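You operate a simulated robot arm through the tools that you are given. There is no shell and no other tool. Be economical: measure what you need, move in short steps, check, and stop when the job is done.

Carry out the task below with a simulated two-armed robot. There is one attempt and no reset: what you move stays moved.

Task
Put one of the grey weights from the top of the window bench on top of the carton there. Open the left padded bench drawer, put the beige wax block on the top of the window bench away in the inside of the left padded bench drawer and shut the drawer again. Take the round brush and leave it on the top of the grey mat. Open the bottom bench drawer, fetch the yellow felt slab and set it in the inside of the bottom bench drawer, then shut the drawer. Any order will do.
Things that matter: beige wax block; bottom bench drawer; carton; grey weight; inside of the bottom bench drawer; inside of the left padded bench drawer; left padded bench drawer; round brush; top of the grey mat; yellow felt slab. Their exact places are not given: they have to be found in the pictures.

The check looks at the end state, three seconds after you hand in, the way a careful person would. Anything else that was tipped, shoved, dropped, spilled or broken makes it a failure.

Robot
Two 6-joint arms with two-finger grippers on one trunk, on a base that drives. Base frame: it is fixed to the floor where the robot stands at the start and does not move with it; the origin is under the middle of the robot, x ahead of it, y to its left, z up; the surface under the hand at the start is at about z = 0.811. Readings come in m, degrees, newtons and seconds.
The left shoulder is at the start at [0.07, 0.147, 1.424], the right one opposite. With the tool pointing down near the work surface each hand reaches from about 0.34 to 0.62 m from the robot's upright axis, wherever it stands, measured 20 degrees to its own side. Places, roughly: beige wax block [0.5, 0, 0.75]; bottom bench drawer [0.4, -0.3, 0.5]; carton [0.75, -0.25, 0.75]; grey weight [0.75, -0.5, 0.75]; inside of the bottom bench drawer [0.5, -0.3, 0.5]; inside of the left padded bench drawer [0.5, 2.2, 0.6]; left padded bench drawer [0.4, 2.2, 0.7]; round brush (3x3x12 cm) [0.3, 0.2, 0.9]; top of the grey mat [0.4, 2.1, 0.8]; yellow felt slab (5x7x3 cm) [0.6, 0.3, 0.8]. Payload 2.45 kg a hand.
Tool frame (each hand has its own): the origin (TCP) lies between the finger pads and is the grasp point; the fingertips stand 0.03 m ahead of it; z points along the fingers, y is the line along which they close. Largest opening 0.106 m; the body of the gripper starts 0.079 m behind the TCP.
Orientation is told as [roll, pitch, yaw] about the base's x, y, z axes, in that order, counted from this pose: with the fingers straight down and closing along the base's y, the tool's x points along the base's -x, its y along +y and its z along -z.

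Tools
- The arms move only by the tool nudge_tool. It takes "left_plan", "right_plan" or both (then of equal length, played together; a hand with none holds still); each is a list that holds one entry, the list of rows, each a list of 7 numbers: the shift along the tool's x, y, z in cm, then the turn, a rotation vector about the tool's x, y, z in degrees, then the gripper command, from -1 (shut) to 1 (fully open), values between in proportion. In form: [[[x, y, z, ax, ay, az, hand], ...]]. A call has 1 to 20 rows; each row shifts and turns the commanded pose from where the row before left it, along the tool's axes as they then stand. Rows are played at 5 a second. More than 0.05 m and 8.6 degrees between two rows, or a gripper value outside its range, and nothing of the call is played. A pose out of reach is approached as far as the arm can. The call stops where the force on the tool passes 40 N (or 10 N more than at its start, if that is more) or the arm is blocked; 0.2 s more then pass. Each finger travels about 0.072 m/s and halts on what it meets, pressing with about 43 N; the grip force reading is that of the motor and also rises with nothing between the fingers. The clock runs only during rows and for 0.2 s after the last one: add rows that do not move to give the fingers time. It gives the time, the measured TCP pose, the force on the tool (base axes), the opening and the grip force at its end, in the units of the frame above (readings bear some noise), with the torque about the TCP (base axes, N m) and any sound that the robot's microphone picked up.
- Cameras (640 x 400 px; columns grow to the right, rows downward): "scene" is now at [0.1011, -0.0207, 1.626]; the picture's right is [-0.18, -0.98, -0.00], its down [-0.90, 0.16, -0.40] and it looks along [0.39, -0.07, -0.92] (base axes); focal length 285 px, centre (320, 200). "left" rides on the left gripper at [0.076, 0.002, -0.106] in its tool frame; the picture's right is [-0.02, 1.00, 0.00], its down [-0.78, -0.02, -0.62] and it looks along [-0.62, -0.01, 0.78] (tool axes); focal length 247 px, centre (320, 200). "right" rides on the right gripper at [0.076, -0.002, -0.106] in its tool frame; the picture's right is [0.02, 1.00, 0.00], its down [-0.78, 0.02, -0.62] and it looks along [-0.62, 0.01, 0.78] (tool axes); focal length 247 px, centre (320, 200).
- capture(camera): a new picture of that camera. The clock stands still meanwhile.
- slide_trunk(by): slides the trunk up (or, below 0, down) by that many m; the arms and the scene camera ride with it, the base frame stays. It gives what a move gives, with no picture.
- steer(legs): drives the robot by 1 to 6 legs, each [ahead, left, turn to the left] in m, m and degrees, along the robot's own axes; the way and the turn of a leg run together, so that a leg with both is an arc; at most 1.5 m and 180 degrees a leg. The arms and the cameras ride along, it lands a little off, and it stops where it bumps. It gives what a move gives.
- turn_head(pan, tilt): turns the head with the scene camera to pan (to the left, within 86 degrees either way) and tilt (down, from -29 to 69), counted from straight ahead of the robot. It gives what a move gives.
- point_at(camera, pixels): there is no depth. For up to 12 entries [column, row, z] of the newest picture of that camera ("zoom" is the newest enlarged one), the place [x, y] in the base frame at which the ray of that pixel passes the height z, good to about 0.002 m, but the place of the scene camera against the robot may be out by one fixed shift of up to 0.025 m in any direction. The clock stands still meanwhile.
- close_up(camera, box): a new picture of the part [left, top, right, bottom] of that camera's present view, enlarged. The clock stands still meanwhile.
- finish_job(): hands the job in; it is judged then, once.

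Work in short steps. Measure before you move; look again where a grasp or a placing could have gone wrong, and mend it. You have 124 turns and 144 pictures in all, those below and enlarged ones among them. Open the grippers and draw the arms clear of the work before you hand the job in, unless the task says otherwise; then end with one line.

The tools are called after ">>>" as a command line: name --argument value ..., lists and objects as JSON in quotes. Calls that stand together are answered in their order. nudge_tool: Moves the arms, as the interface text tells. Its arguments: {"type":"object","properties":{"left_plan":{"type":"array"},"right_plan":{"type":"array"}},"required":[]} The other tools are called the same way: slide_trunk (by) slides the trunk up or down; steer (legs) drives the base; turn_head (pan, tilt) turns the head that bears the scene camera; capture (camera) takes a picture; point_at (camera, pixels) gives the place at which the rays of pixels pass given heights; close_up (camera, box) takes an enlarged picture of a part of a camera's view; finish_job () hands the job in.

At the start:

```text
time_s: 0.0
left_ee_pos: [0.5957, 0.1011, 1.131]
left_tcp_rot: [0.0, 0.0, 0.0]
left_contact_force: [-0.4, -0.1, 0.3]
left_moment: [0.01, 0.02, 0.0]
left_finger_gap: 0.106
left_finger_force: 0.0
right_ee_pos: [0.4997, -0.3638, 1.0533]
right_tcp_rot: [0.1, 0.0, 0.1]
right_contact_force: [0.3, 0.9, -0.1]
right_moment: [-0.02, 0.01, 0.04]
right_finger_gap: 0.1059
right_finger_force: 0.1
trunk travel left (down, up): [-0.897, 0.043]
robot x, y, heading: [-0.0009, 0.0004, -0.0]
head pan, tilt: [-10.3, 66.5]
```

scene: 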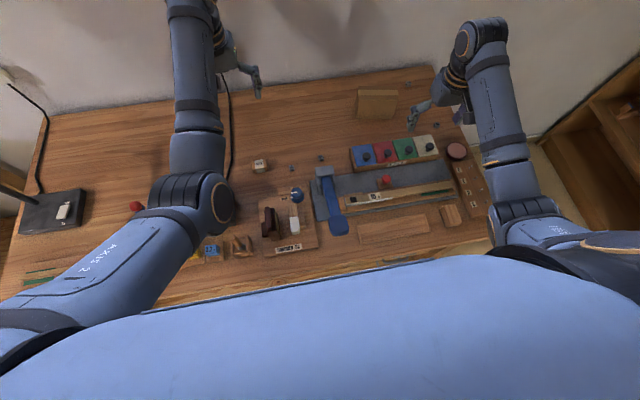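
right: 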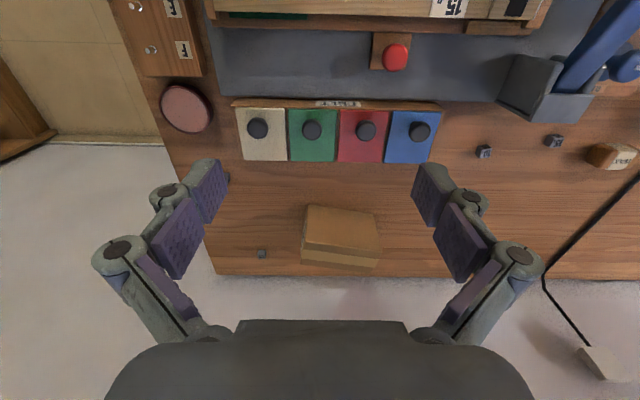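
left: 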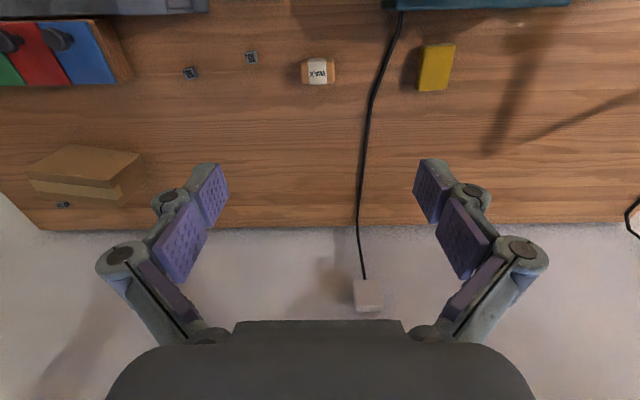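

I start by measuring what the wrist pictures show: wax block (317,70), yellow slab (436,67), weights (190,73), (251,57), (262,253 right), carton. I also take a sharper view.

>>> point_at --camera "left" --pixels '[[317, 70, 0.83], [436, 67, 0.83], [190, 73, 0.82], [251, 57, 0.82], [85, 160, 0.86], [63, 205, 0.82], [400, 220, 0.811]]'

>>> point_at --camera "right" --pixels '[[262, 253, 0.82], [304, 246, 0.85], [380, 250, 0.85], [308, 206, 0.85], [376, 215, 0.85], [302, 262, 0.811], [484, 152, 0.82], [553, 141, 0.82]]'

>>> close_up --camera "scene" --box '[0, 60, 320, 310]'

>>> close_up --camera "scene" --box '[220, 70, 480, 260]'

```text
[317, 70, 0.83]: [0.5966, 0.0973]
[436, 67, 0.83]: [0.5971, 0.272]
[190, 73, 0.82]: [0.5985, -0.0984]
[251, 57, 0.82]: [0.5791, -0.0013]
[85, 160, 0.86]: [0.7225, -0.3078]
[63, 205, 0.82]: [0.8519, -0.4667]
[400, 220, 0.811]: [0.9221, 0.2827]
```

```text
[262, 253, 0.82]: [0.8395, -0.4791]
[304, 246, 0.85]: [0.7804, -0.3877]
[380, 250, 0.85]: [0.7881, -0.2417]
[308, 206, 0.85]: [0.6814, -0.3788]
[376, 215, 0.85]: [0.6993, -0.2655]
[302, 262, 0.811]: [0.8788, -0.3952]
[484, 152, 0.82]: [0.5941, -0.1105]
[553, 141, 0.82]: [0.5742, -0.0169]
```

```text
1.60 times, centred on (160, 185) of scene
```

zoom: 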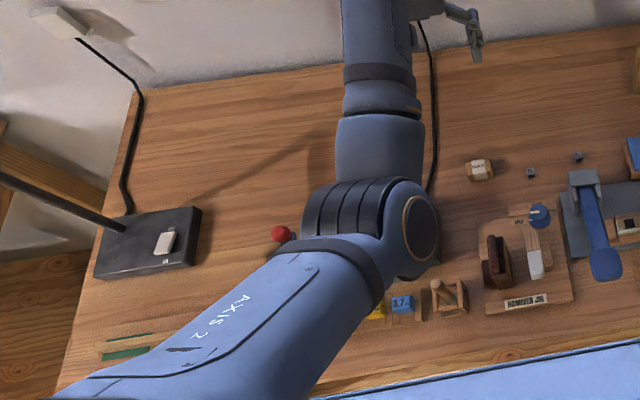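

```text
2.11 times, centred on (350, 165) of scene
```

zoom: 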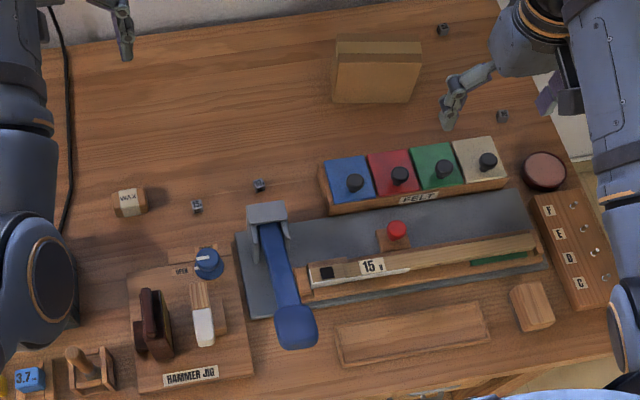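

Four small weights are visible; the brush is hidden under the left arm. I move the left hand back and left to look at the near-left part of the bench.

>>> nudge_tool --left_plan '[[[4, 2, 0, 0, 0, 0, 1], [4, 2, 0, 0, 0, 0, 1], [4, 2, 0, 0, 0, 0, 1], [4, 2, 0, 0, 0, 0, 1], [4, 2, 0, 0, 0, 0, 1]]]'

>>> capture --camera "left"

>>> turn_head --pan 50 --tilt 35

>>> capture --camera "scene"

```text
time_s: 1.2
left_ee_pos: [0.4406, 0.1759, 1.0381]
left_tcp_rot: [0.9, -0.8, 0.1]
left_contact_force: [-0.8, -1.2, 0.0]
left_moment: [0.01, -0.06, 0.01]
left_finger_gap: 0.1059
left_finger_force: 0.2
left hand out of reach, approached as far as the arm can: row 1, 2, 3, 4, 5
right_ee_pos: [0.4969, -0.3629, 1.0559]
right_tcp_rot: [0.1, -0.1, -0.1]
right_contact_force: [-1.1, 0.7, 0.7]
right_moment: [-0.01, -0.05, -0.02]
right_finger_gap: 0.1061
right_finger_force: 0.1
trunk travel left (down, up): [-0.897, 0.043]
robot x, y, heading: [-0.0008, 0.0019, 0.1]
head pan, tilt: [-10.3, 66.5]
```

```text
138 pictures are left
```

left: 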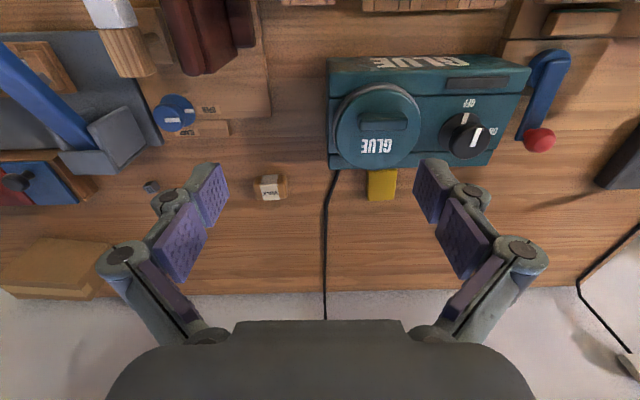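

```text
time_s: 2.5
left_ee_pos: [0.4397, 0.175, 1.0335]
left_tcp_rot: [0.9, -0.2, 0.0]
left_contact_force: [-0.4, -0.4, -0.2]
left_moment: [0.01, 0.01, -0.01]
left_finger_gap: 0.1058
left_finger_force: 0.0
right_ee_pos: [0.5004, -0.3637, 1.0538]
right_tcp_rot: [0.0, -0.1, 0.0]
right_contact_force: [-0.6, 0.8, 0.2]
right_moment: [0.03, -0.01, 0.01]
right_finger_gap: 0.1059
right_finger_force: 0.1
trunk travel left (down, up): [-0.897, 0.043]
robot x, y, heading: [-0.0025, -0.0039, -0.2]
head pan, tilt: [50.0, 35.0]
```

```text
137 pictures are left
```

scene: 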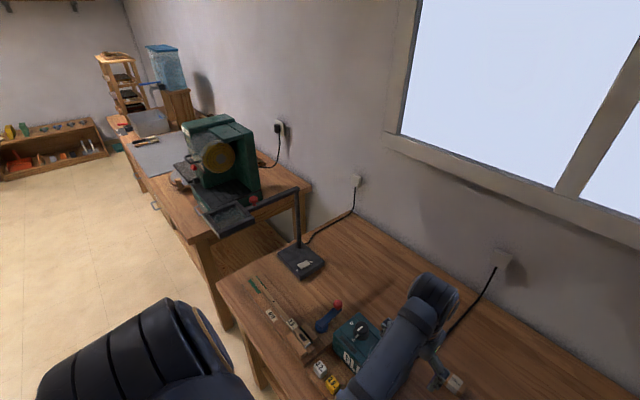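

The brush should be near x 0.3, y 0.2; I tilt the head there and zoom.

>>> turn_head --pan 25 --tilt 62

>>> capture --camera "scene"

>>> close_up --camera "left" --box '[160, 0, 640, 220]'

```text
time_s: 3.4
left_ee_pos: [0.4386, 0.1758, 1.0324]
left_tcp_rot: [0.9, -0.1, 0.1]
left_contact_force: [0.0, -0.2, -0.1]
left_moment: [-0.04, 0.01, -0.02]
left_finger_gap: 0.1061
left_finger_force: 0.1
right_ee_pos: [0.4995, -0.3644, 1.0533]
right_tcp_rot: [0.0, 0.0, 0.0]
right_contact_force: [0.5, -0.7, 0.4]
right_moment: [-0.01, -0.03, 0.05]
right_finger_gap: 0.106
right_finger_force: 0.1
trunk travel left (down, up): [-0.897, 0.043]
robot x, y, heading: [-0.0005, -0.0012, -0.2]
head pan, tilt: [25.0, 62.0]
```

```text
136 pictures are left
```

scene: 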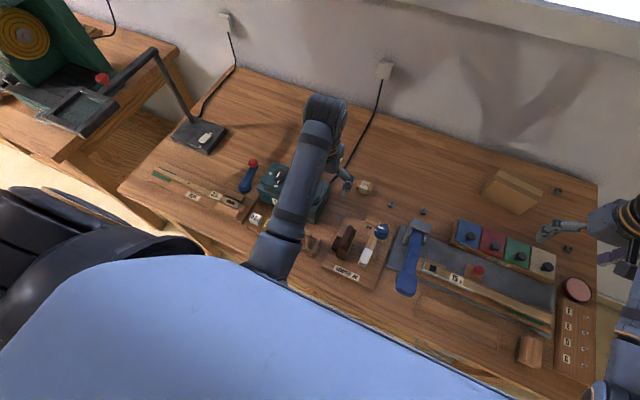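

```text
1.33 times, centred on (400, 110) of left
```

zoom: 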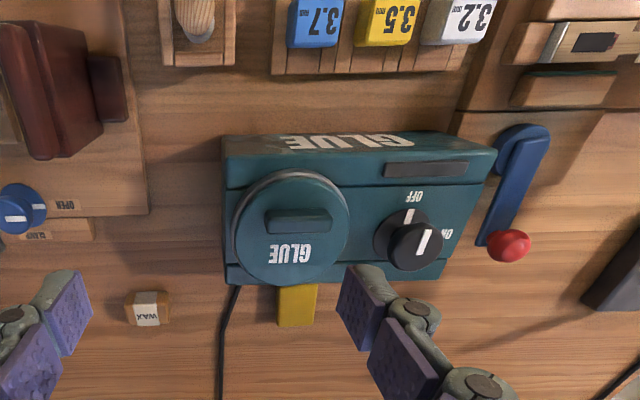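

The wooden holder with an upright wooden shaft near (195,15) is a brush candidate. I back off to view the front of the bench and the drawers.

>>> steer --legs '[[-0.5, 0, 0]]'

>>> turn_head --pan 0 --tilt 50

>>> capture --camera "scene"

>>> capture --camera "left"

```text
time_s: 6.3
left_ee_pos: [-0.058, 0.1755, 1.0342]
left_tcp_rot: [0.7, -0.1, 0.2]
left_contact_force: [0.5, 0.9, 0.5]
left_moment: [-0.02, 0.0, 0.0]
left_finger_gap: 0.106
left_finger_force: 0.0
right_ee_pos: [0.0011, -0.3636, 1.0535]
right_tcp_rot: [0.0, 0.2, 0.1]
right_contact_force: [0.9, 1.4, 0.3]
right_moment: [-0.04, 0.01, -0.01]
right_finger_gap: 0.1059
right_finger_force: 0.1
trunk travel left (down, up): [-0.897, 0.043]
robot x, y, heading: [-0.4995, 0.0002, -0.0]
head pan, tilt: [25.0, 62.0]
```

```text
time_s: 7.2
left_ee_pos: [-0.0592, 0.176, 1.0343]
left_tcp_rot: [1.0, -0.3, 0.0]
left_contact_force: [-0.1, 0.0, -0.2]
left_moment: [0.03, 0.02, 0.02]
left_finger_gap: 0.1056
left_finger_force: 0.0
right_ee_pos: [-0.0006, -0.3634, 1.0545]
right_tcp_rot: [0.0, 0.0, 0.0]
right_contact_force: [0.7, -0.2, -0.7]
right_moment: [0.01, -0.01, -0.04]
right_finger_gap: 0.1058
right_finger_force: 0.0
trunk travel left (down, up): [-0.897, 0.043]
robot x, y, heading: [-0.5011, 0.0005, -0.0]
head pan, tilt: [0.0, 50.0]
```

```text
134 pictures are left
```

scene: 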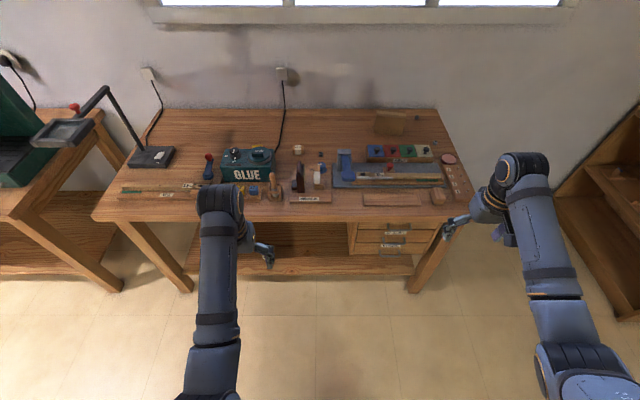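

```text
133 pictures are left
```

left: 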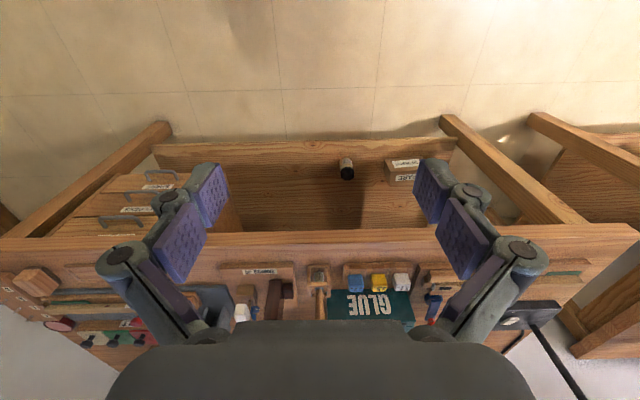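

I zoom in on the bench top and its drawers.

>>> close_up --camera "scene" --box '[190, 130, 350, 230]'

>>> close_up --camera "scene" --box '[280, 100, 480, 280]'

>>> turn_head --pan 45 --tilt 25

>>> capture --camera "scene"

```text
4.00 times, centred on (270, 180) of scene
```

zoom: 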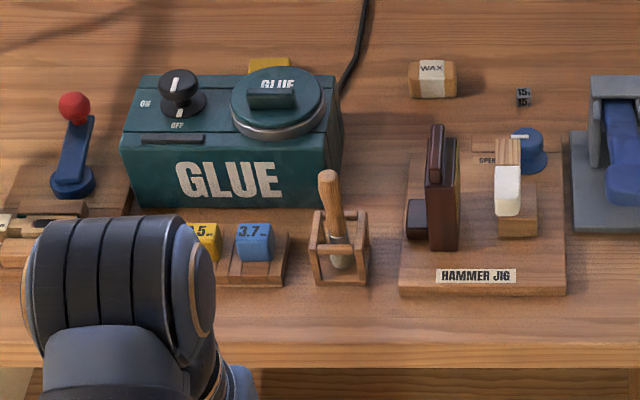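

```text
2.22 times, centred on (380, 190) of scene
```

zoom: 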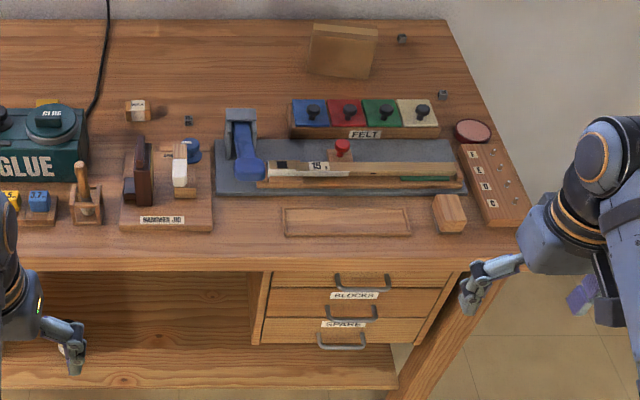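

```text
time_s: 8.4
left_ee_pos: [-0.0601, 0.1771, 1.034]
left_tcp_rot: [1.0, -0.2, 0.0]
left_contact_force: [0.2, 0.4, -1.0]
left_moment: [-0.04, 0.03, 0.0]
left_finger_gap: 0.1061
left_finger_force: 0.0
right_ee_pos: [-0.0009, -0.3648, 1.0539]
right_tcp_rot: [0.0, 0.0, 0.1]
right_contact_force: [0.8, 1.0, -0.2]
right_moment: [0.02, 0.01, -0.01]
right_finger_gap: 0.1062
right_finger_force: 0.1
trunk travel left (down, up): [-0.897, 0.043]
robot x, y, heading: [-0.501, -0.0014, 0.1]
head pan, tilt: [45.0, 25.0]
```

```text
130 pictures are left
```

scene: 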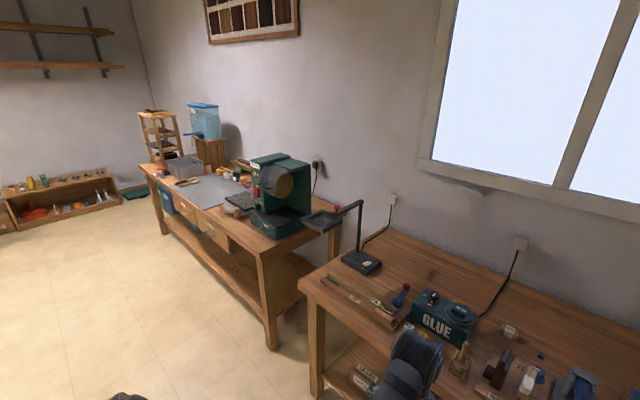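

The brush stands in the small wooden cage in front of the GLUE pot; the bench has three drawers. Now I look at the drawer stack and right side to measure.

>>> turn_head --pan -18 --tilt 42

>>> capture --camera "scene"

>>> close_up --camera "scene" --box '[150, 180, 390, 330]'

```text
time_s: 9.7
left_ee_pos: [-0.0593, 0.1773, 1.0339]
left_tcp_rot: [1.0, -0.2, 0.0]
left_contact_force: [-0.1, 0.8, 0.3]
left_moment: [0.0, 0.01, -0.02]
left_finger_gap: 0.1062
left_finger_force: 0.1
right_ee_pos: [-0.0008, -0.3636, 1.0539]
right_tcp_rot: [0.0, 0.0, -0.1]
right_contact_force: [-0.2, 0.0, -0.3]
right_moment: [-0.01, -0.02, 0.01]
right_finger_gap: 0.1061
right_finger_force: 0.1
trunk travel left (down, up): [-0.897, 0.043]
robot x, y, heading: [-0.5006, -0.001, -0.2]
head pan, tilt: [-18.0, 42.0]
```

```text
129 pictures are left
```

scene: 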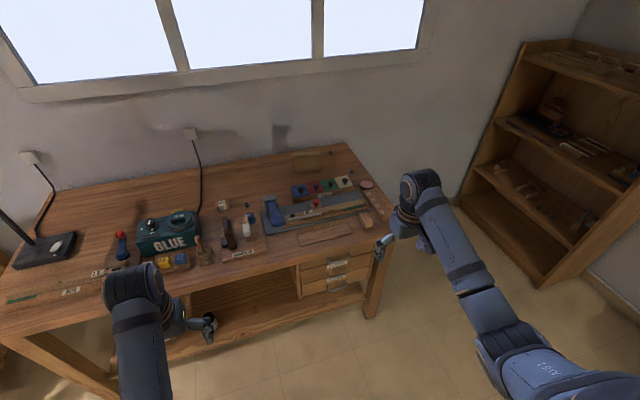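

```text
2.67 times, centred on (270, 255) of scene
```

zoom: 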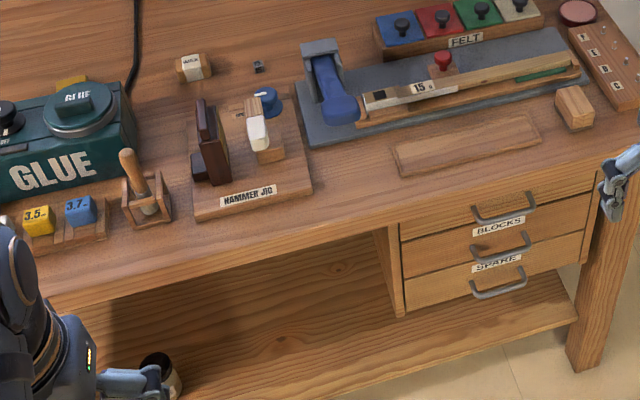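

I measure the bench edges, handles, and the floor gap to the right shelf unit.

>>> point_at --camera "zoom" --pixels '[[300, 243, 0.8], [560, 165, 0.8], [505, 215, 0.7], [503, 252, 0.62], [500, 290, 0.6], [500, 290, 0.55], [500, 290, 0.5], [415, 315, 0.5], [590, 370, 0.0], [148, 222, 0.8], [130, 155, 0.92], [175, 350, 0.1]]'

>>> point_at --camera "scene" --pixels '[[540, 285, 0.0], [455, 205, 0.0], [370, 315, 0.0], [345, 143, 0.8], [398, 228, 0.8], [0, 340, 0.8], [306, 160, 0.88], [291, 172, 0.8], [326, 172, 0.8]]'

```text
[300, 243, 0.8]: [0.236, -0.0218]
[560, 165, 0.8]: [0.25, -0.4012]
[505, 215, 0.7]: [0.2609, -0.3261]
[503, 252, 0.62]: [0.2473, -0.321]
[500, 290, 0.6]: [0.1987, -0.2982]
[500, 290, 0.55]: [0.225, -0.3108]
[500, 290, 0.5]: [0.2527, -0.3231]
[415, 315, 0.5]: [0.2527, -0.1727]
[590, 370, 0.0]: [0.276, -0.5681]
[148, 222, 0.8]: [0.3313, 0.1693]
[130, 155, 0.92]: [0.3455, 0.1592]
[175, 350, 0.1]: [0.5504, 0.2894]
```

```text
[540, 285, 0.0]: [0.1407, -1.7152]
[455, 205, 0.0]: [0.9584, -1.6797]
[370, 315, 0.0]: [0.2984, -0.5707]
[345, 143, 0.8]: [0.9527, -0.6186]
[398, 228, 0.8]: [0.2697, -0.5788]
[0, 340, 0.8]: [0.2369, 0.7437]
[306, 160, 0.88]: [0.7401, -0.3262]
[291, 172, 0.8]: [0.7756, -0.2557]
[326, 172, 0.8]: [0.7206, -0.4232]
```

The bench spans x≈0.24–0.95, y≈-0.6–0.75; bottom handle about (0.24,-0.31,0.53). I turn the right hand to point ahead with vertical closing, to take the drawer handle.

>>> nudge_tool --right_plan '[[[0, 0, 0, 0, -8.2, 0, 0], [0, 0, 0, 0, -8.2, 0, 0], [0, 0, 0, 0, -8.2, 0, 0], [0, 0, 0, 0, -8.2, 0, 0], [0, 0, 0, 0, -8.2, 0, 0], [0, 0, 0, 0, -8.2, 0, 0], [0, 0, 0, 0, -8.2, 0, 0], [0, 0, 0, 0, -8.2, 0, 0], [0, 0, 0, 0, -8.2, 0, 0], [0, 0, 0, 0, -8.2, 0, 0], [0, 0, 0, 0, -8.0, 0, 0]]]'

>>> slide_trunk --by -0.5

```text
time_s: 12.1
left_ee_pos: [-0.0594, 0.1757, 1.0337]
left_tcp_rot: [1.0, -0.2, 0.1]
left_contact_force: [-0.6, 0.1, -0.5]
left_moment: [0.02, 0.02, -0.02]
left_finger_gap: 0.106
left_finger_force: 0.0
right_ee_pos: [0.0001, -0.364, 1.0531]
right_tcp_rot: [80.0, -88.7, -80.5]
right_contact_force: [-1.0, 1.5, 0.5]
right_moment: [-0.03, 0.0, -0.11]
right_finger_gap: 0.0533
right_finger_force: 0.1
trunk travel left (down, up): [-0.897, 0.043]
robot x, y, heading: [-0.5003, -0.002, 0.2]
head pan, tilt: [-18.0, 42.0]
```

```text
refused: -0.5 is not a number from -0.4 to 0.4
```

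Now roll the hand by 90° so the fingers close vertically, and lower the trunk.

>>> nudge_tool --right_plan '[[[0, 0, 0, 0, 0, 8.2, 0], [0, 0, 0, 0, 0, 8.2, 0], [0, 0, 0, 0, 0, 8.2, 0], [0, 0, 0, 0, 0, 8.2, 0], [0, 0, 0, 0, 0, 8.2, 0], [0, 0, 0, 0, 0, 8.2, 0], [0, 0, 0, 0, 0, 8.2, 0], [0, 0, 0, 0, 0, 8.2, 0], [0, 0, 0, 0, 0, 8.2, 0], [0, 0, 0, 0, 0, 8.2, 0], [0, 0, 0, 0, 0, 8.0, 0]]]'

>>> slide_trunk --by -0.3

>>> capture --camera "scene"

>>> capture --camera "right"

```text
time_s: 14.5
left_ee_pos: [-0.0586, 0.1767, 1.0335]
left_tcp_rot: [1.0, -0.3, 0.1]
left_contact_force: [-0.5, -0.3, -0.2]
left_moment: [-0.01, -0.02, -0.01]
left_finger_gap: 0.106
left_finger_force: 0.1
right_ee_pos: [0.028, -0.2975, 1.1476]
right_tcp_rot: [89.8, 0.0, -90.1]
right_contact_force: [-0.3, 0.1, 0.2]
right_moment: [-0.01, 0.02, 0.02]
right_finger_gap: 0.053
right_finger_force: 0.1
right hand out of reach, approached as far as the arm can: row 2, 3, 4, 5, 6, 7, 8, 9, 10, 11
trunk travel left (down, up): [-0.897, 0.043]
robot x, y, heading: [-0.4966, -0.0002, 0.2]
head pan, tilt: [-18.0, 42.0]
```

```text
time_s: 17.5
left_ee_pos: [-0.0592, 0.1771, 0.7336]
left_tcp_rot: [1.0, -0.3, 0.1]
left_contact_force: [0.5, 0.2, -1.3]
left_moment: [-0.03, -0.01, -0.02]
left_finger_gap: 0.1059
left_finger_force: 0.0
right_ee_pos: [0.0282, -0.2968, 0.8488]
right_tcp_rot: [89.7, -0.1, -90.2]
right_contact_force: [-0.6, 0.6, 0.2]
right_moment: [0.01, 0.01, 0.0]
right_finger_gap: 0.0529
right_finger_force: 0.0
trunk travel left (down, up): [-0.597, 0.343]
robot x, y, heading: [-0.4972, -0.0002, 0.1]
head pan, tilt: [-18.0, 42.0]
```

```text
127 pictures are left
```

scene: 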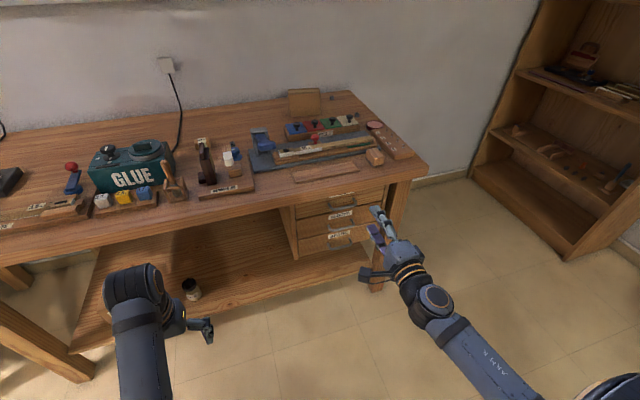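

```text
126 pictures are left
```

right: 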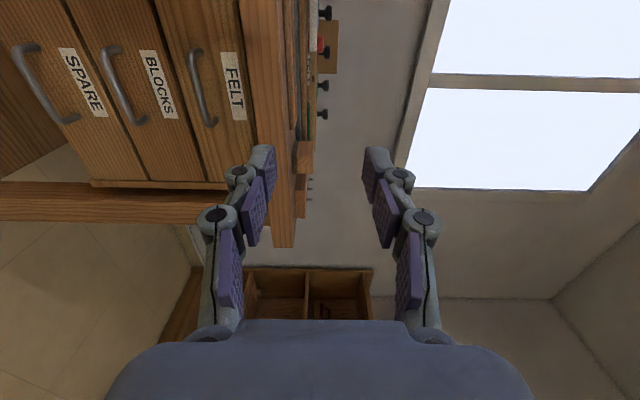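

Labels read FELT, BLOCKS, SPARE from top to bottom; the bottom handle is the leftmost in the right image. I lower the trunk further and look again.

>>> slide_trunk --by -0.3

>>> capture --camera "right"

```text
time_s: 20.5
left_ee_pos: [-0.0598, 0.1764, 0.4345]
left_tcp_rot: [1.0, -0.2, 0.0]
left_contact_force: [0.2, -0.9, 0.8]
left_moment: [0.02, 0.0, 0.01]
left_finger_gap: 0.1059
left_finger_force: 0.1
right_ee_pos: [0.0281, -0.2962, 0.5478]
right_tcp_rot: [89.7, -0.2, -90.1]
right_contact_force: [0.9, -0.3, 0.2]
right_moment: [-0.01, 0.02, -0.01]
right_finger_gap: 0.053
right_finger_force: 0.1
trunk travel left (down, up): [-0.297, 0.643]
robot x, y, heading: [-0.4984, 0.0037, 0.2]
head pan, tilt: [-18.0, 42.0]
```

```text
125 pictures are left
```

right: 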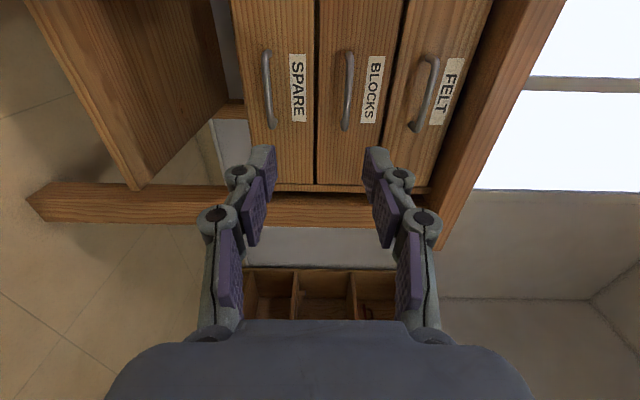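

From the right camera the SPARE bar (269,90) is at about y -0.30, z 0.485. I lower to that height and drive 0.12 m ahead, then re-measure.

>>> slide_trunk --by -0.063

>>> steer --legs '[[0.12, 0, 0]]'

>>> capture --camera "right"

```text
time_s: 21.5
left_ee_pos: [-0.0599, 0.1764, 0.371]
left_tcp_rot: [0.9, -0.2, 0.1]
left_contact_force: [0.2, 0.0, 0.1]
left_moment: [-0.02, -0.02, 0.03]
left_finger_gap: 0.1062
left_finger_force: 0.0
right_ee_pos: [0.0291, -0.2965, 0.4855]
right_tcp_rot: [89.7, -0.2, -90.1]
right_contact_force: [0.0, -0.7, 0.1]
right_moment: [0.01, 0.01, -0.03]
right_finger_gap: 0.0531
right_finger_force: 0.0
trunk travel left (down, up): [-0.234, 0.706]
robot x, y, heading: [-0.4982, 0.0012, -0.1]
head pan, tilt: [-18.0, 42.0]
```

```text
time_s: 22.8
left_ee_pos: [0.0607, 0.1772, 0.3706]
left_tcp_rot: [1.0, -0.1, 0.1]
left_contact_force: [0.5, 0.0, -0.2]
left_moment: [0.01, -0.01, 0.0]
left_finger_gap: 0.1058
left_finger_force: 0.1
right_ee_pos: [0.1489, -0.2965, 0.4858]
right_tcp_rot: [89.7, -0.1, -90.0]
right_contact_force: [-0.2, 0.7, -0.5]
right_moment: [0.0, -0.01, -0.01]
right_finger_gap: 0.053
right_finger_force: 0.1
trunk travel left (down, up): [-0.234, 0.706]
robot x, y, heading: [-0.382, 0.003, 0.3]
head pan, tilt: [-18.0, 42.0]
```

```text
124 pictures are left
```

right: 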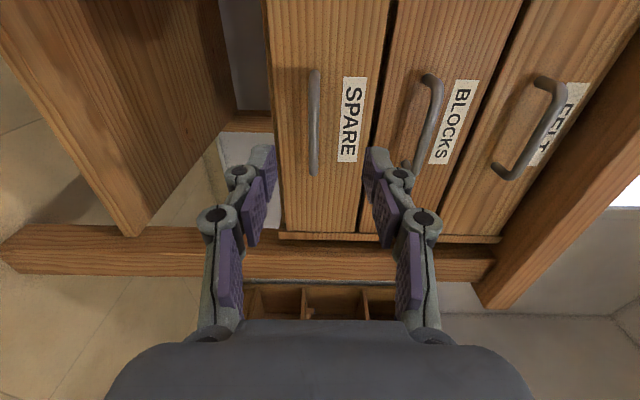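

The bar is now at (314,120), x≈0.26–0.3. I drive 0.08 m more and check.

>>> steer --legs '[[0.08, 0, 0]]'

>>> capture --camera "right"

```text
time_s: 23.8
left_ee_pos: [0.1418, 0.1777, 0.3696]
left_tcp_rot: [1.0, -0.2, 0.1]
left_contact_force: [0.0, 0.8, -0.9]
left_moment: [0.0, -0.02, -0.02]
left_finger_gap: 0.1057
left_finger_force: 0.2
right_ee_pos: [0.2287, -0.2962, 0.4845]
right_tcp_rot: [89.8, 0.0, -90.2]
right_contact_force: [0.1, 0.2, 1.2]
right_moment: [-0.03, -0.01, 0.04]
right_finger_gap: 0.0531
right_finger_force: 0.0
trunk travel left (down, up): [-0.234, 0.706]
robot x, y, heading: [-0.2977, 0.001, -0.1]
head pan, tilt: [-18.0, 42.0]
```

```text
123 pictures are left
```

right: 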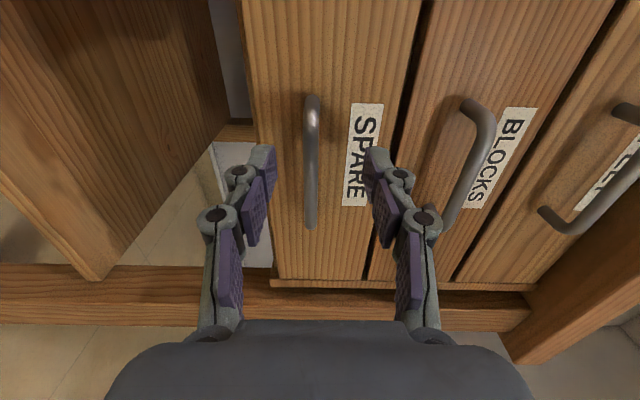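

The bar is at (311,165), x≈0.255, slightly below centre. I advance 2.7 cm, drop 0.4 cm, then close.

>>> nudge_tool --right_plan '[[[0, -0.4, 1.0, 0, 0, 0, 0], [0, 0, 1.7, 0, 0, 0, 0], [0, 0, 0, 0, 0, 0, -1], [0, 0, 0, 0, 0, 0, -1], [0, 0, 0, 0, 0, 0, -1]]]'

>>> capture --camera "right"

```text
time_s: 25.0
left_ee_pos: [0.141, 0.1769, 0.3699]
left_tcp_rot: [1.0, -0.1, 0.1]
left_contact_force: [0.6, 1.5, -0.3]
left_moment: [0.02, -0.05, 0.0]
left_finger_gap: 0.1062
left_finger_force: 0.2
right_ee_pos: [0.256, -0.297, 0.48]
right_tcp_rot: [89.5, 0.0, -90.2]
right_contact_force: [-0.5, 2.5, -10.1]
right_moment: [0.0, 0.04, -0.06]
right_finger_gap: 0.0085
right_finger_force: 36.7
trunk travel left (down, up): [-0.234, 0.706]
robot x, y, heading: [-0.2962, 0.0035, 0.0]
head pan, tilt: [-18.0, 42.0]
```

```text
122 pictures are left
```

right: 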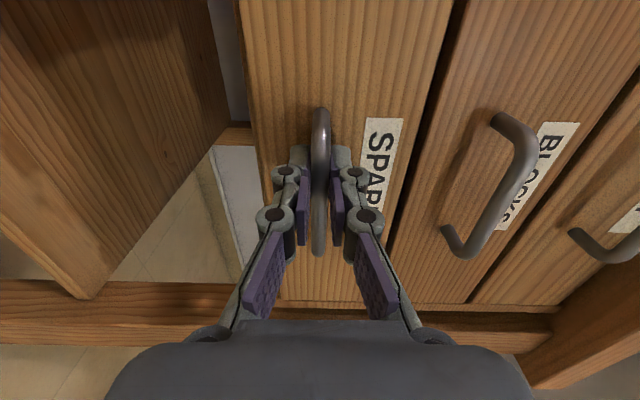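

The bar is gripped (gap 8.5 mm). I pull the drawer by driving back 0.22 m.

>>> steer --legs '[[-0.22, 0, 0]]'

>>> capture --camera "scene"

```text
time_s: 26.7
left_ee_pos: [-0.0796, 0.1768, 0.37]
left_tcp_rot: [1.0, -0.1, 0.2]
left_contact_force: [0.2, -0.3, -0.2]
left_moment: [0.02, 0.0, -0.01]
left_finger_gap: 0.106
left_finger_force: 0.2
right_ee_pos: [0.0352, -0.2968, 0.4785]
right_tcp_rot: [89.5, 0.1, -90.1]
right_contact_force: [-0.4, -3.0, -17.7]
right_moment: [-0.02, 0.13, -0.28]
right_finger_gap: 0.0087
right_finger_force: 36.1
trunk travel left (down, up): [-0.234, 0.706]
robot x, y, heading: [-0.5173, 0.0009, -0.0]
head pan, tilt: [-18.0, 42.0]
```

```text
121 pictures are left
```

scene: 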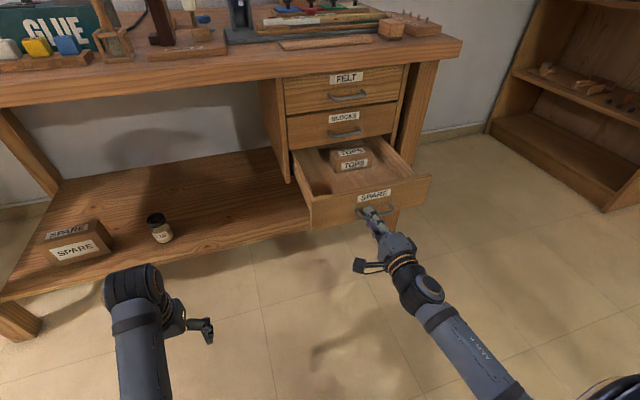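

The drawer is open with a "TOPS" box inside at the right; free room at its left. I release and back off, then raise the trunk.

>>> nudge_tool --right_plan '[[[0, 0, 0, 0, 0, 0, 0], [0, 0, 0, 0, 0, 0, 0], [0, 0, -3, 0, 0, 0, 0], [0, 0, -3, 0, 0, 0, 0]]]'

>>> steer --legs '[[-0.1, 0, 0]]'

>>> slide_trunk --by 0.4

>>> slide_trunk --by 0.263

>>> turn_head --pan 0 --tilt 45

>>> capture --camera "scene"

```text
time_s: 27.7
left_ee_pos: [-0.0802, 0.1775, 0.3712]
left_tcp_rot: [1.2, -0.1, 0.1]
left_contact_force: [-0.6, -0.3, -0.1]
left_moment: [0.01, -0.02, -0.01]
left_finger_gap: 0.106
left_finger_force: 0.1
right_ee_pos: [-0.0153, -0.2835, 0.487]
right_tcp_rot: [89.3, -0.1, -90.2]
right_contact_force: [-0.6, 0.0, -0.3]
right_moment: [-0.01, 0.01, -0.02]
right_finger_gap: 0.053
right_finger_force: 0.1
right hand out of reach, approached as far as the arm can: row 4
trunk travel left (down, up): [-0.234, 0.706]
robot x, y, heading: [-0.5212, -0.001, -0.1]
head pan, tilt: [-18.0, 42.0]
```

```text
time_s: 28.9
left_ee_pos: [-0.1798, 0.1771, 0.3702]
left_tcp_rot: [1.1, -0.2, 0.1]
left_contact_force: [-0.2, 0.8, -0.3]
left_moment: [0.0, -0.01, 0.0]
left_finger_gap: 0.1058
left_finger_force: 0.1
right_ee_pos: [-0.1145, -0.2858, 0.4856]
right_tcp_rot: [89.3, -0.1, -90.2]
right_contact_force: [0.9, -0.8, 0.5]
right_moment: [0.01, 0.0, 0.0]
right_finger_gap: 0.053
right_finger_force: 0.1
trunk travel left (down, up): [-0.234, 0.706]
robot x, y, heading: [-0.6215, -0.0021, -0.0]
head pan, tilt: [-18.0, 42.0]
```

```text
time_s: 32.7
left_ee_pos: [-0.1795, 0.1766, 0.7706]
left_tcp_rot: [1.0, -0.2, 0.0]
left_contact_force: [0.0, 0.3, -0.3]
left_moment: [0.05, -0.01, 0.01]
left_finger_gap: 0.1062
left_finger_force: 0.1
right_ee_pos: [-0.1141, -0.284, 0.8859]
right_tcp_rot: [89.3, -0.1, -90.3]
right_contact_force: [1.2, 0.0, -0.5]
right_moment: [0.01, 0.01, 0.0]
right_finger_gap: 0.053
right_finger_force: 0.1
trunk travel left (down, up): [-0.634, 0.306]
robot x, y, heading: [-0.618, 0.0021, 0.1]
head pan, tilt: [-18.0, 42.0]
```

```text
time_s: 35.4
left_ee_pos: [-0.1795, 0.1765, 1.0348]
left_tcp_rot: [1.1, -0.1, 0.1]
left_contact_force: [-0.2, -0.1, -0.4]
left_moment: [-0.02, 0.02, -0.02]
left_finger_gap: 0.1062
left_finger_force: 0.0
right_ee_pos: [-0.1155, -0.2843, 1.1491]
right_tcp_rot: [89.4, 0.0, -90.3]
right_contact_force: [-0.3, -0.6, -0.4]
right_moment: [0.0, 0.0, 0.02]
right_finger_gap: 0.0529
right_finger_force: 0.0
trunk travel left (down, up): [-0.897, 0.043]
robot x, y, heading: [-0.6172, 0.0014, -0.0]
head pan, tilt: [-18.0, 42.0]
```

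```text
time_s: 36.2
left_ee_pos: [-0.1804, 0.177, 1.0338]
left_tcp_rot: [1.1, -0.3, 0.1]
left_contact_force: [0.7, -0.6, -0.2]
left_moment: [-0.01, 0.0, -0.01]
left_finger_gap: 0.1058
left_finger_force: 0.0
right_ee_pos: [-0.114, -0.2844, 1.1503]
right_tcp_rot: [89.4, -0.1, -90.3]
right_contact_force: [-0.7, -0.4, 0.2]
right_moment: [-0.01, -0.03, -0.01]
right_finger_gap: 0.0531
right_finger_force: 0.1
trunk travel left (down, up): [-0.897, 0.043]
robot x, y, heading: [-0.6209, 0.0028, -0.2]
head pan, tilt: [0.0, 45.0]
```

```text
120 pictures are left
```

scene: 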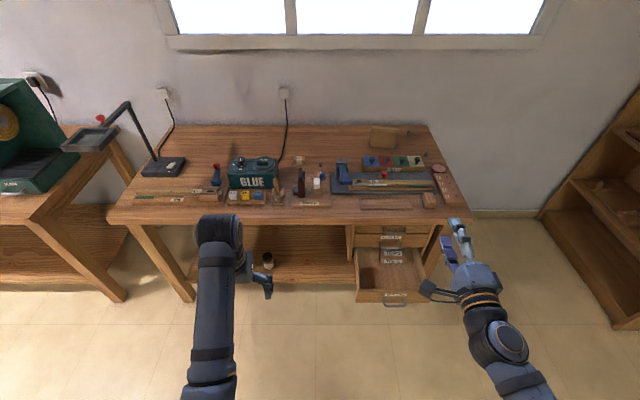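

I drive to (−0.02, 0.2) so the left hand can take the slab, keeping clear of the open drawer.

>>> steer --legs '[[0, 0.2, 0], [0.6, 0, 0]]'

>>> capture --camera "left"

>>> turn_head --pan 10 --tilt 60

>>> capture --camera "scene"

```text
time_s: 40.8
left_ee_pos: [0.4147, 0.3788, 1.0348]
left_tcp_rot: [1.1, -0.2, 0.4]
left_contact_force: [0.5, 0.4, 0.7]
left_moment: [0.01, -0.01, 0.01]
left_finger_gap: 0.106
left_finger_force: 0.2
right_ee_pos: [0.4814, -0.083, 1.1504]
right_tcp_rot: [89.4, 0.0, -90.1]
right_contact_force: [-0.1, -0.2, 0.0]
right_moment: [0.0, 0.0, 0.01]
right_finger_gap: 0.053
right_finger_force: 0.1
trunk travel left (down, up): [-0.897, 0.043]
robot x, y, heading: [-0.0237, 0.1996, 0.2]
head pan, tilt: [0.0, 45.0]
```

```text
119 pictures are left
```

left: 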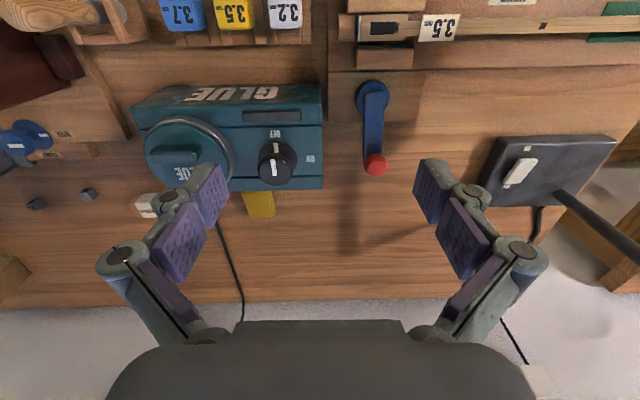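

```text
time_s: 41.5
left_ee_pos: [0.4164, 0.3789, 1.0331]
left_tcp_rot: [1.1, 0.0, 0.3]
left_contact_force: [0.0, 0.1, -0.2]
left_moment: [-0.04, 0.03, 0.0]
left_finger_gap: 0.1058
left_finger_force: 0.1
right_ee_pos: [0.4821, -0.0824, 1.1494]
right_tcp_rot: [89.4, -0.2, -90.1]
right_contact_force: [0.0, -0.3, 0.5]
right_moment: [-0.01, 0.04, -0.01]
right_finger_gap: 0.0529
right_finger_force: 0.2
trunk travel left (down, up): [-0.897, 0.043]
robot x, y, heading: [-0.0207, 0.2008, 0.4]
head pan, tilt: [10.0, 60.0]
```

```text
118 pictures are left
```

scene: 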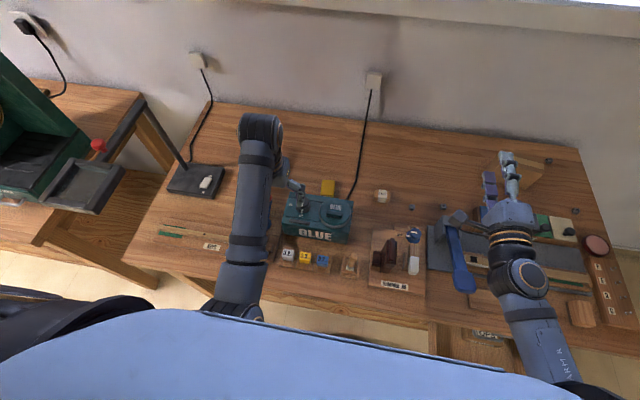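

No bumps. I move the left hand over the slab (target x 0.585, y 0.275) staying high, then look.

>>> nudge_tool --left_plan '[[[-4, -2.6, 0, 0, 0, 0, 1], [-4, -2.6, 0, 0, 0, 0, 1], [-4, -2.6, 0, 0, 0, 0, 1], [-4, -2.6, 0, 0, 0, 0, 1]]]'

>>> capture --camera "left"

```text
time_s: 42.5
left_ee_pos: [0.5767, 0.2708, 1.0319]
left_tcp_rot: [1.0, -0.2, 0.3]
left_contact_force: [-0.7, 0.4, 0.3]
left_moment: [0.0, 0.02, -0.03]
left_finger_gap: 0.1059
left_finger_force: 0.1
right_ee_pos: [0.4828, -0.0837, 1.1486]
right_tcp_rot: [89.3, 0.1, -90.0]
right_contact_force: [-0.8, -0.4, 0.1]
right_moment: [0.01, -0.01, -0.02]
right_finger_gap: 0.0527
right_finger_force: 0.0
trunk travel left (down, up): [-0.897, 0.043]
robot x, y, heading: [-0.0261, 0.2034, 0.0]
head pan, tilt: [10.0, 60.0]
```

```text
117 pictures are left
```

left: 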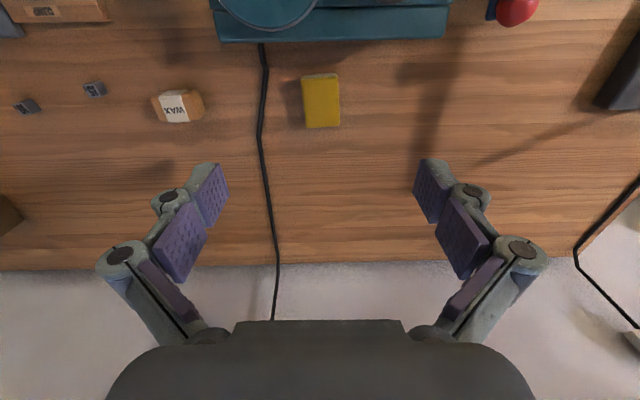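

>>> point_at --camera "left" --pixels '[[304, 81, 0.83], [338, 79, 0.83], [340, 127, 0.83], [307, 129, 0.83], [303, 75, 0.8], [178, 107, 0.83], [220, 40, 0.8], [445, 38, 0.8]]'

```text
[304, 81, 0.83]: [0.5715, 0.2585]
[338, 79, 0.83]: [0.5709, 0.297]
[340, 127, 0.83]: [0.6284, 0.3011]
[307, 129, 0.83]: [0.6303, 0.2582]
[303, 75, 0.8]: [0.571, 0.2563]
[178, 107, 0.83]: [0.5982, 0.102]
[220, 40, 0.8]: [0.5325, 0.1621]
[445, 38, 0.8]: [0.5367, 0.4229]
```

Slab centre ≈ (0.60, 0.279), aligned with the axes. I align and descend to z≈0.90, then check clearance to the glue pot.

>>> nudge_tool --left_plan '[[[-2.3, 0.8, 1, -1, 0, 0, 1], [0, 0, 4, 0, 0, 0, 1], [0, 0, 4, 0, 0, 0, 1], [0, 0, 4, 0, 0, 0, 1]]]'

>>> capture --camera "left"

>>> close_up --camera "scene" --box '[220, 120, 420, 260]'

```text
time_s: 43.5
left_ee_pos: [0.5799, 0.2956, 0.9145]
left_tcp_rot: [2.1, -0.3, 0.3]
left_contact_force: [0.2, -0.1, 0.9]
left_moment: [0.0, 0.0, -0.01]
left_finger_gap: 0.1058
left_finger_force: 0.3
left hand out of reach, approached as far as the arm can: row 3, 4
right_ee_pos: [0.481, -0.0812, 1.1498]
right_tcp_rot: [89.3, -0.1, -90.1]
right_contact_force: [-0.2, -0.2, 0.0]
right_moment: [-0.02, 0.01, -0.02]
right_finger_gap: 0.053
right_finger_force: 0.0
trunk travel left (down, up): [-0.897, 0.043]
robot x, y, heading: [-0.0239, 0.1997, 0.1]
head pan, tilt: [10.0, 60.0]
```

```text
116 pictures are left
```

left: 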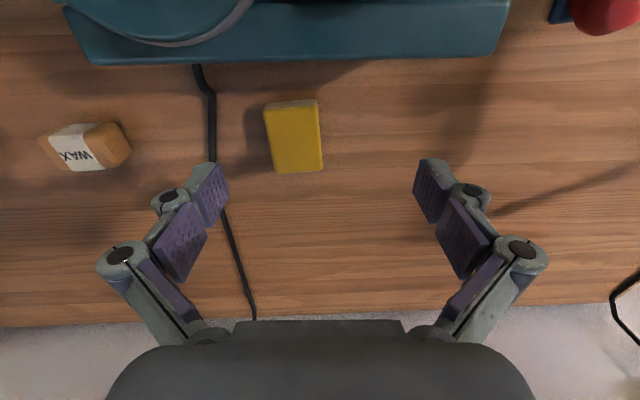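

```text
2.86 times, centred on (320, 190) of scene
```

zoom: 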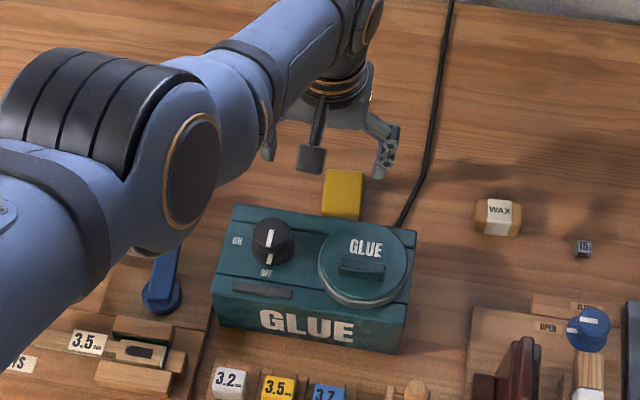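

The arm is at its reach limit. I raise the hand, then lower the trunk 0.12 m for more forward reach.

>>> nudge_tool --left_plan '[[[1, -1, -4, -1, 0, 0, 1], [0, -0.5, -4, 0, 0, 0, 1], [0, 0, -4, 0, 0, 0, 1]]]'

>>> slide_trunk --by -0.12

>>> capture --camera "left"

```text
time_s: 44.3
left_ee_pos: [0.6126, 0.2628, 1.0129]
left_tcp_rot: [3.1, 0.0, 0.3]
left_contact_force: [-1.1, 0.7, 0.4]
left_moment: [-0.02, 0.01, 0.05]
left_finger_gap: 0.1062
left_finger_force: 0.0
left hand out of reach, approached as far as the arm can: row 1, 2, 3
right_ee_pos: [0.4824, -0.0836, 1.1496]
right_tcp_rot: [89.4, -0.2, -90.2]
right_contact_force: [-0.6, -0.2, 0.1]
right_moment: [-0.02, 0.01, 0.01]
right_finger_gap: 0.0532
right_finger_force: 0.1
trunk travel left (down, up): [-0.897, 0.043]
robot x, y, heading: [-0.0263, 0.2018, 0.0]
head pan, tilt: [10.0, 60.0]
```

```text
time_s: 45.8
left_ee_pos: [0.6121, 0.2633, 0.8928]
left_tcp_rot: [3.1, 0.0, 0.3]
left_contact_force: [-0.1, 0.2, 1.1]
left_moment: [0.02, 0.01, 0.0]
left_finger_gap: 0.1057
left_finger_force: 0.0
right_ee_pos: [0.4819, -0.0809, 1.0298]
right_tcp_rot: [89.3, 0.0, -90.0]
right_contact_force: [-0.4, 0.1, 0.5]
right_moment: [0.02, 0.0, -0.03]
right_finger_gap: 0.0531
right_finger_force: 0.0
trunk travel left (down, up): [-0.777, 0.163]
robot x, y, heading: [-0.0235, 0.1989, -0.0]
head pan, tilt: [10.0, 60.0]
```

```text
114 pictures are left
```

left: 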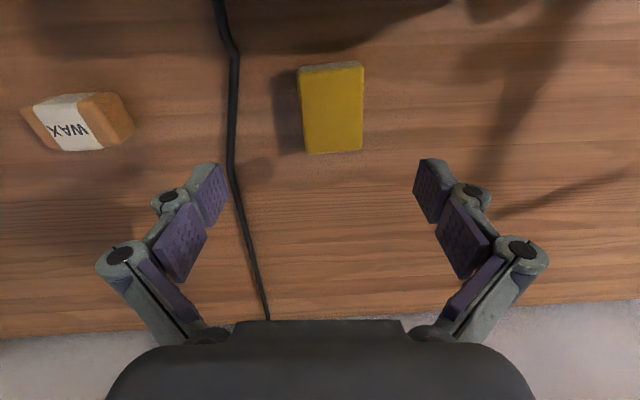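

>>> point_at --camera "left" --pixels '[[300, 70, 0.82], [363, 68, 0.82], [362, 150, 0.82], [307, 153, 0.82], [300, 70, 0.83], [362, 150, 0.83], [80, 105, 0.83]]'

```text
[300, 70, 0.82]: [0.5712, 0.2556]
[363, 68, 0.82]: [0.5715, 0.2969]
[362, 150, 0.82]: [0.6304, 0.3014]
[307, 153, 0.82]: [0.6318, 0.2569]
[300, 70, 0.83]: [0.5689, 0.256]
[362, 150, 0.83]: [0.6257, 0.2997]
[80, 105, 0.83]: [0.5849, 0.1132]
```

Slab centre (0.601,0.278). I correct pose and roll, descend to z≈0.833 and close.

>>> nudge_tool --left_plan '[[[1.1, 1.5, 0, 3, 0, 0, 1], [0, 0, 3, 0, 0, 0, 1], [0, 0, 2, 0, 0, 0, 1], [0, 0, 1, 0, 0, 0, 1]]]'

>>> capture --camera "left"

```text
time_s: 46.8
left_ee_pos: [0.6031, 0.282, 0.8439]
left_tcp_rot: [0.1, -0.1, 0.3]
left_contact_force: [0.0, -0.3, 0.0]
left_moment: [0.02, 0.0, -0.01]
left_finger_gap: 0.106
left_finger_force: 0.0
left hand out of reach, approached as far as the arm can: row 1, 2, 3, 4
right_ee_pos: [0.4832, -0.0816, 1.0298]
right_tcp_rot: [89.3, -0.1, -90.0]
right_contact_force: [-0.5, 0.3, 0.9]
right_moment: [0.03, 0.0, -0.01]
right_finger_gap: 0.0529
right_finger_force: 0.0
trunk travel left (down, up): [-0.777, 0.163]
robot x, y, heading: [-0.0238, 0.2048, 0.2]
head pan, tilt: [10.0, 60.0]
```

```text
113 pictures are left
```

left: 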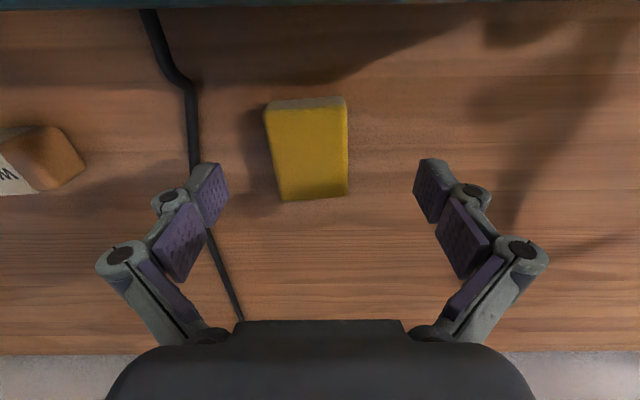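

>>> point_at --camera "left" --pixels '[[265, 110, 0.82], [346, 105, 0.82], [347, 192, 0.82], [283, 198, 0.82], [195, 100, 0.8]]'

>>> slide_trunk --by -0.012

```text
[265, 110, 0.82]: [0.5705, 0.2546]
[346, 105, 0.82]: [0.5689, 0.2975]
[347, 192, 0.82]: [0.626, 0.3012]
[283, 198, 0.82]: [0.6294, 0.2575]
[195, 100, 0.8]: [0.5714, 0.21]
```

```text
time_s: 47.4
left_ee_pos: [0.6032, 0.2813, 0.8311]
left_tcp_rot: [0.1, 0.0, 0.3]
left_contact_force: [0.2, -0.2, -1.0]
left_moment: [0.0, 0.02, -0.04]
left_finger_gap: 0.1059
left_finger_force: 0.0
right_ee_pos: [0.4831, -0.0819, 1.0171]
right_tcp_rot: [89.4, -0.1, -90.1]
right_contact_force: [-0.1, 0.1, -0.4]
right_moment: [0.01, 0.01, 0.01]
right_finger_gap: 0.0531
right_finger_force: 0.0
trunk travel left (down, up): [-0.765, 0.175]
robot x, y, heading: [-0.0256, 0.2002, 0.4]
head pan, tilt: [10.0, 60.0]
```

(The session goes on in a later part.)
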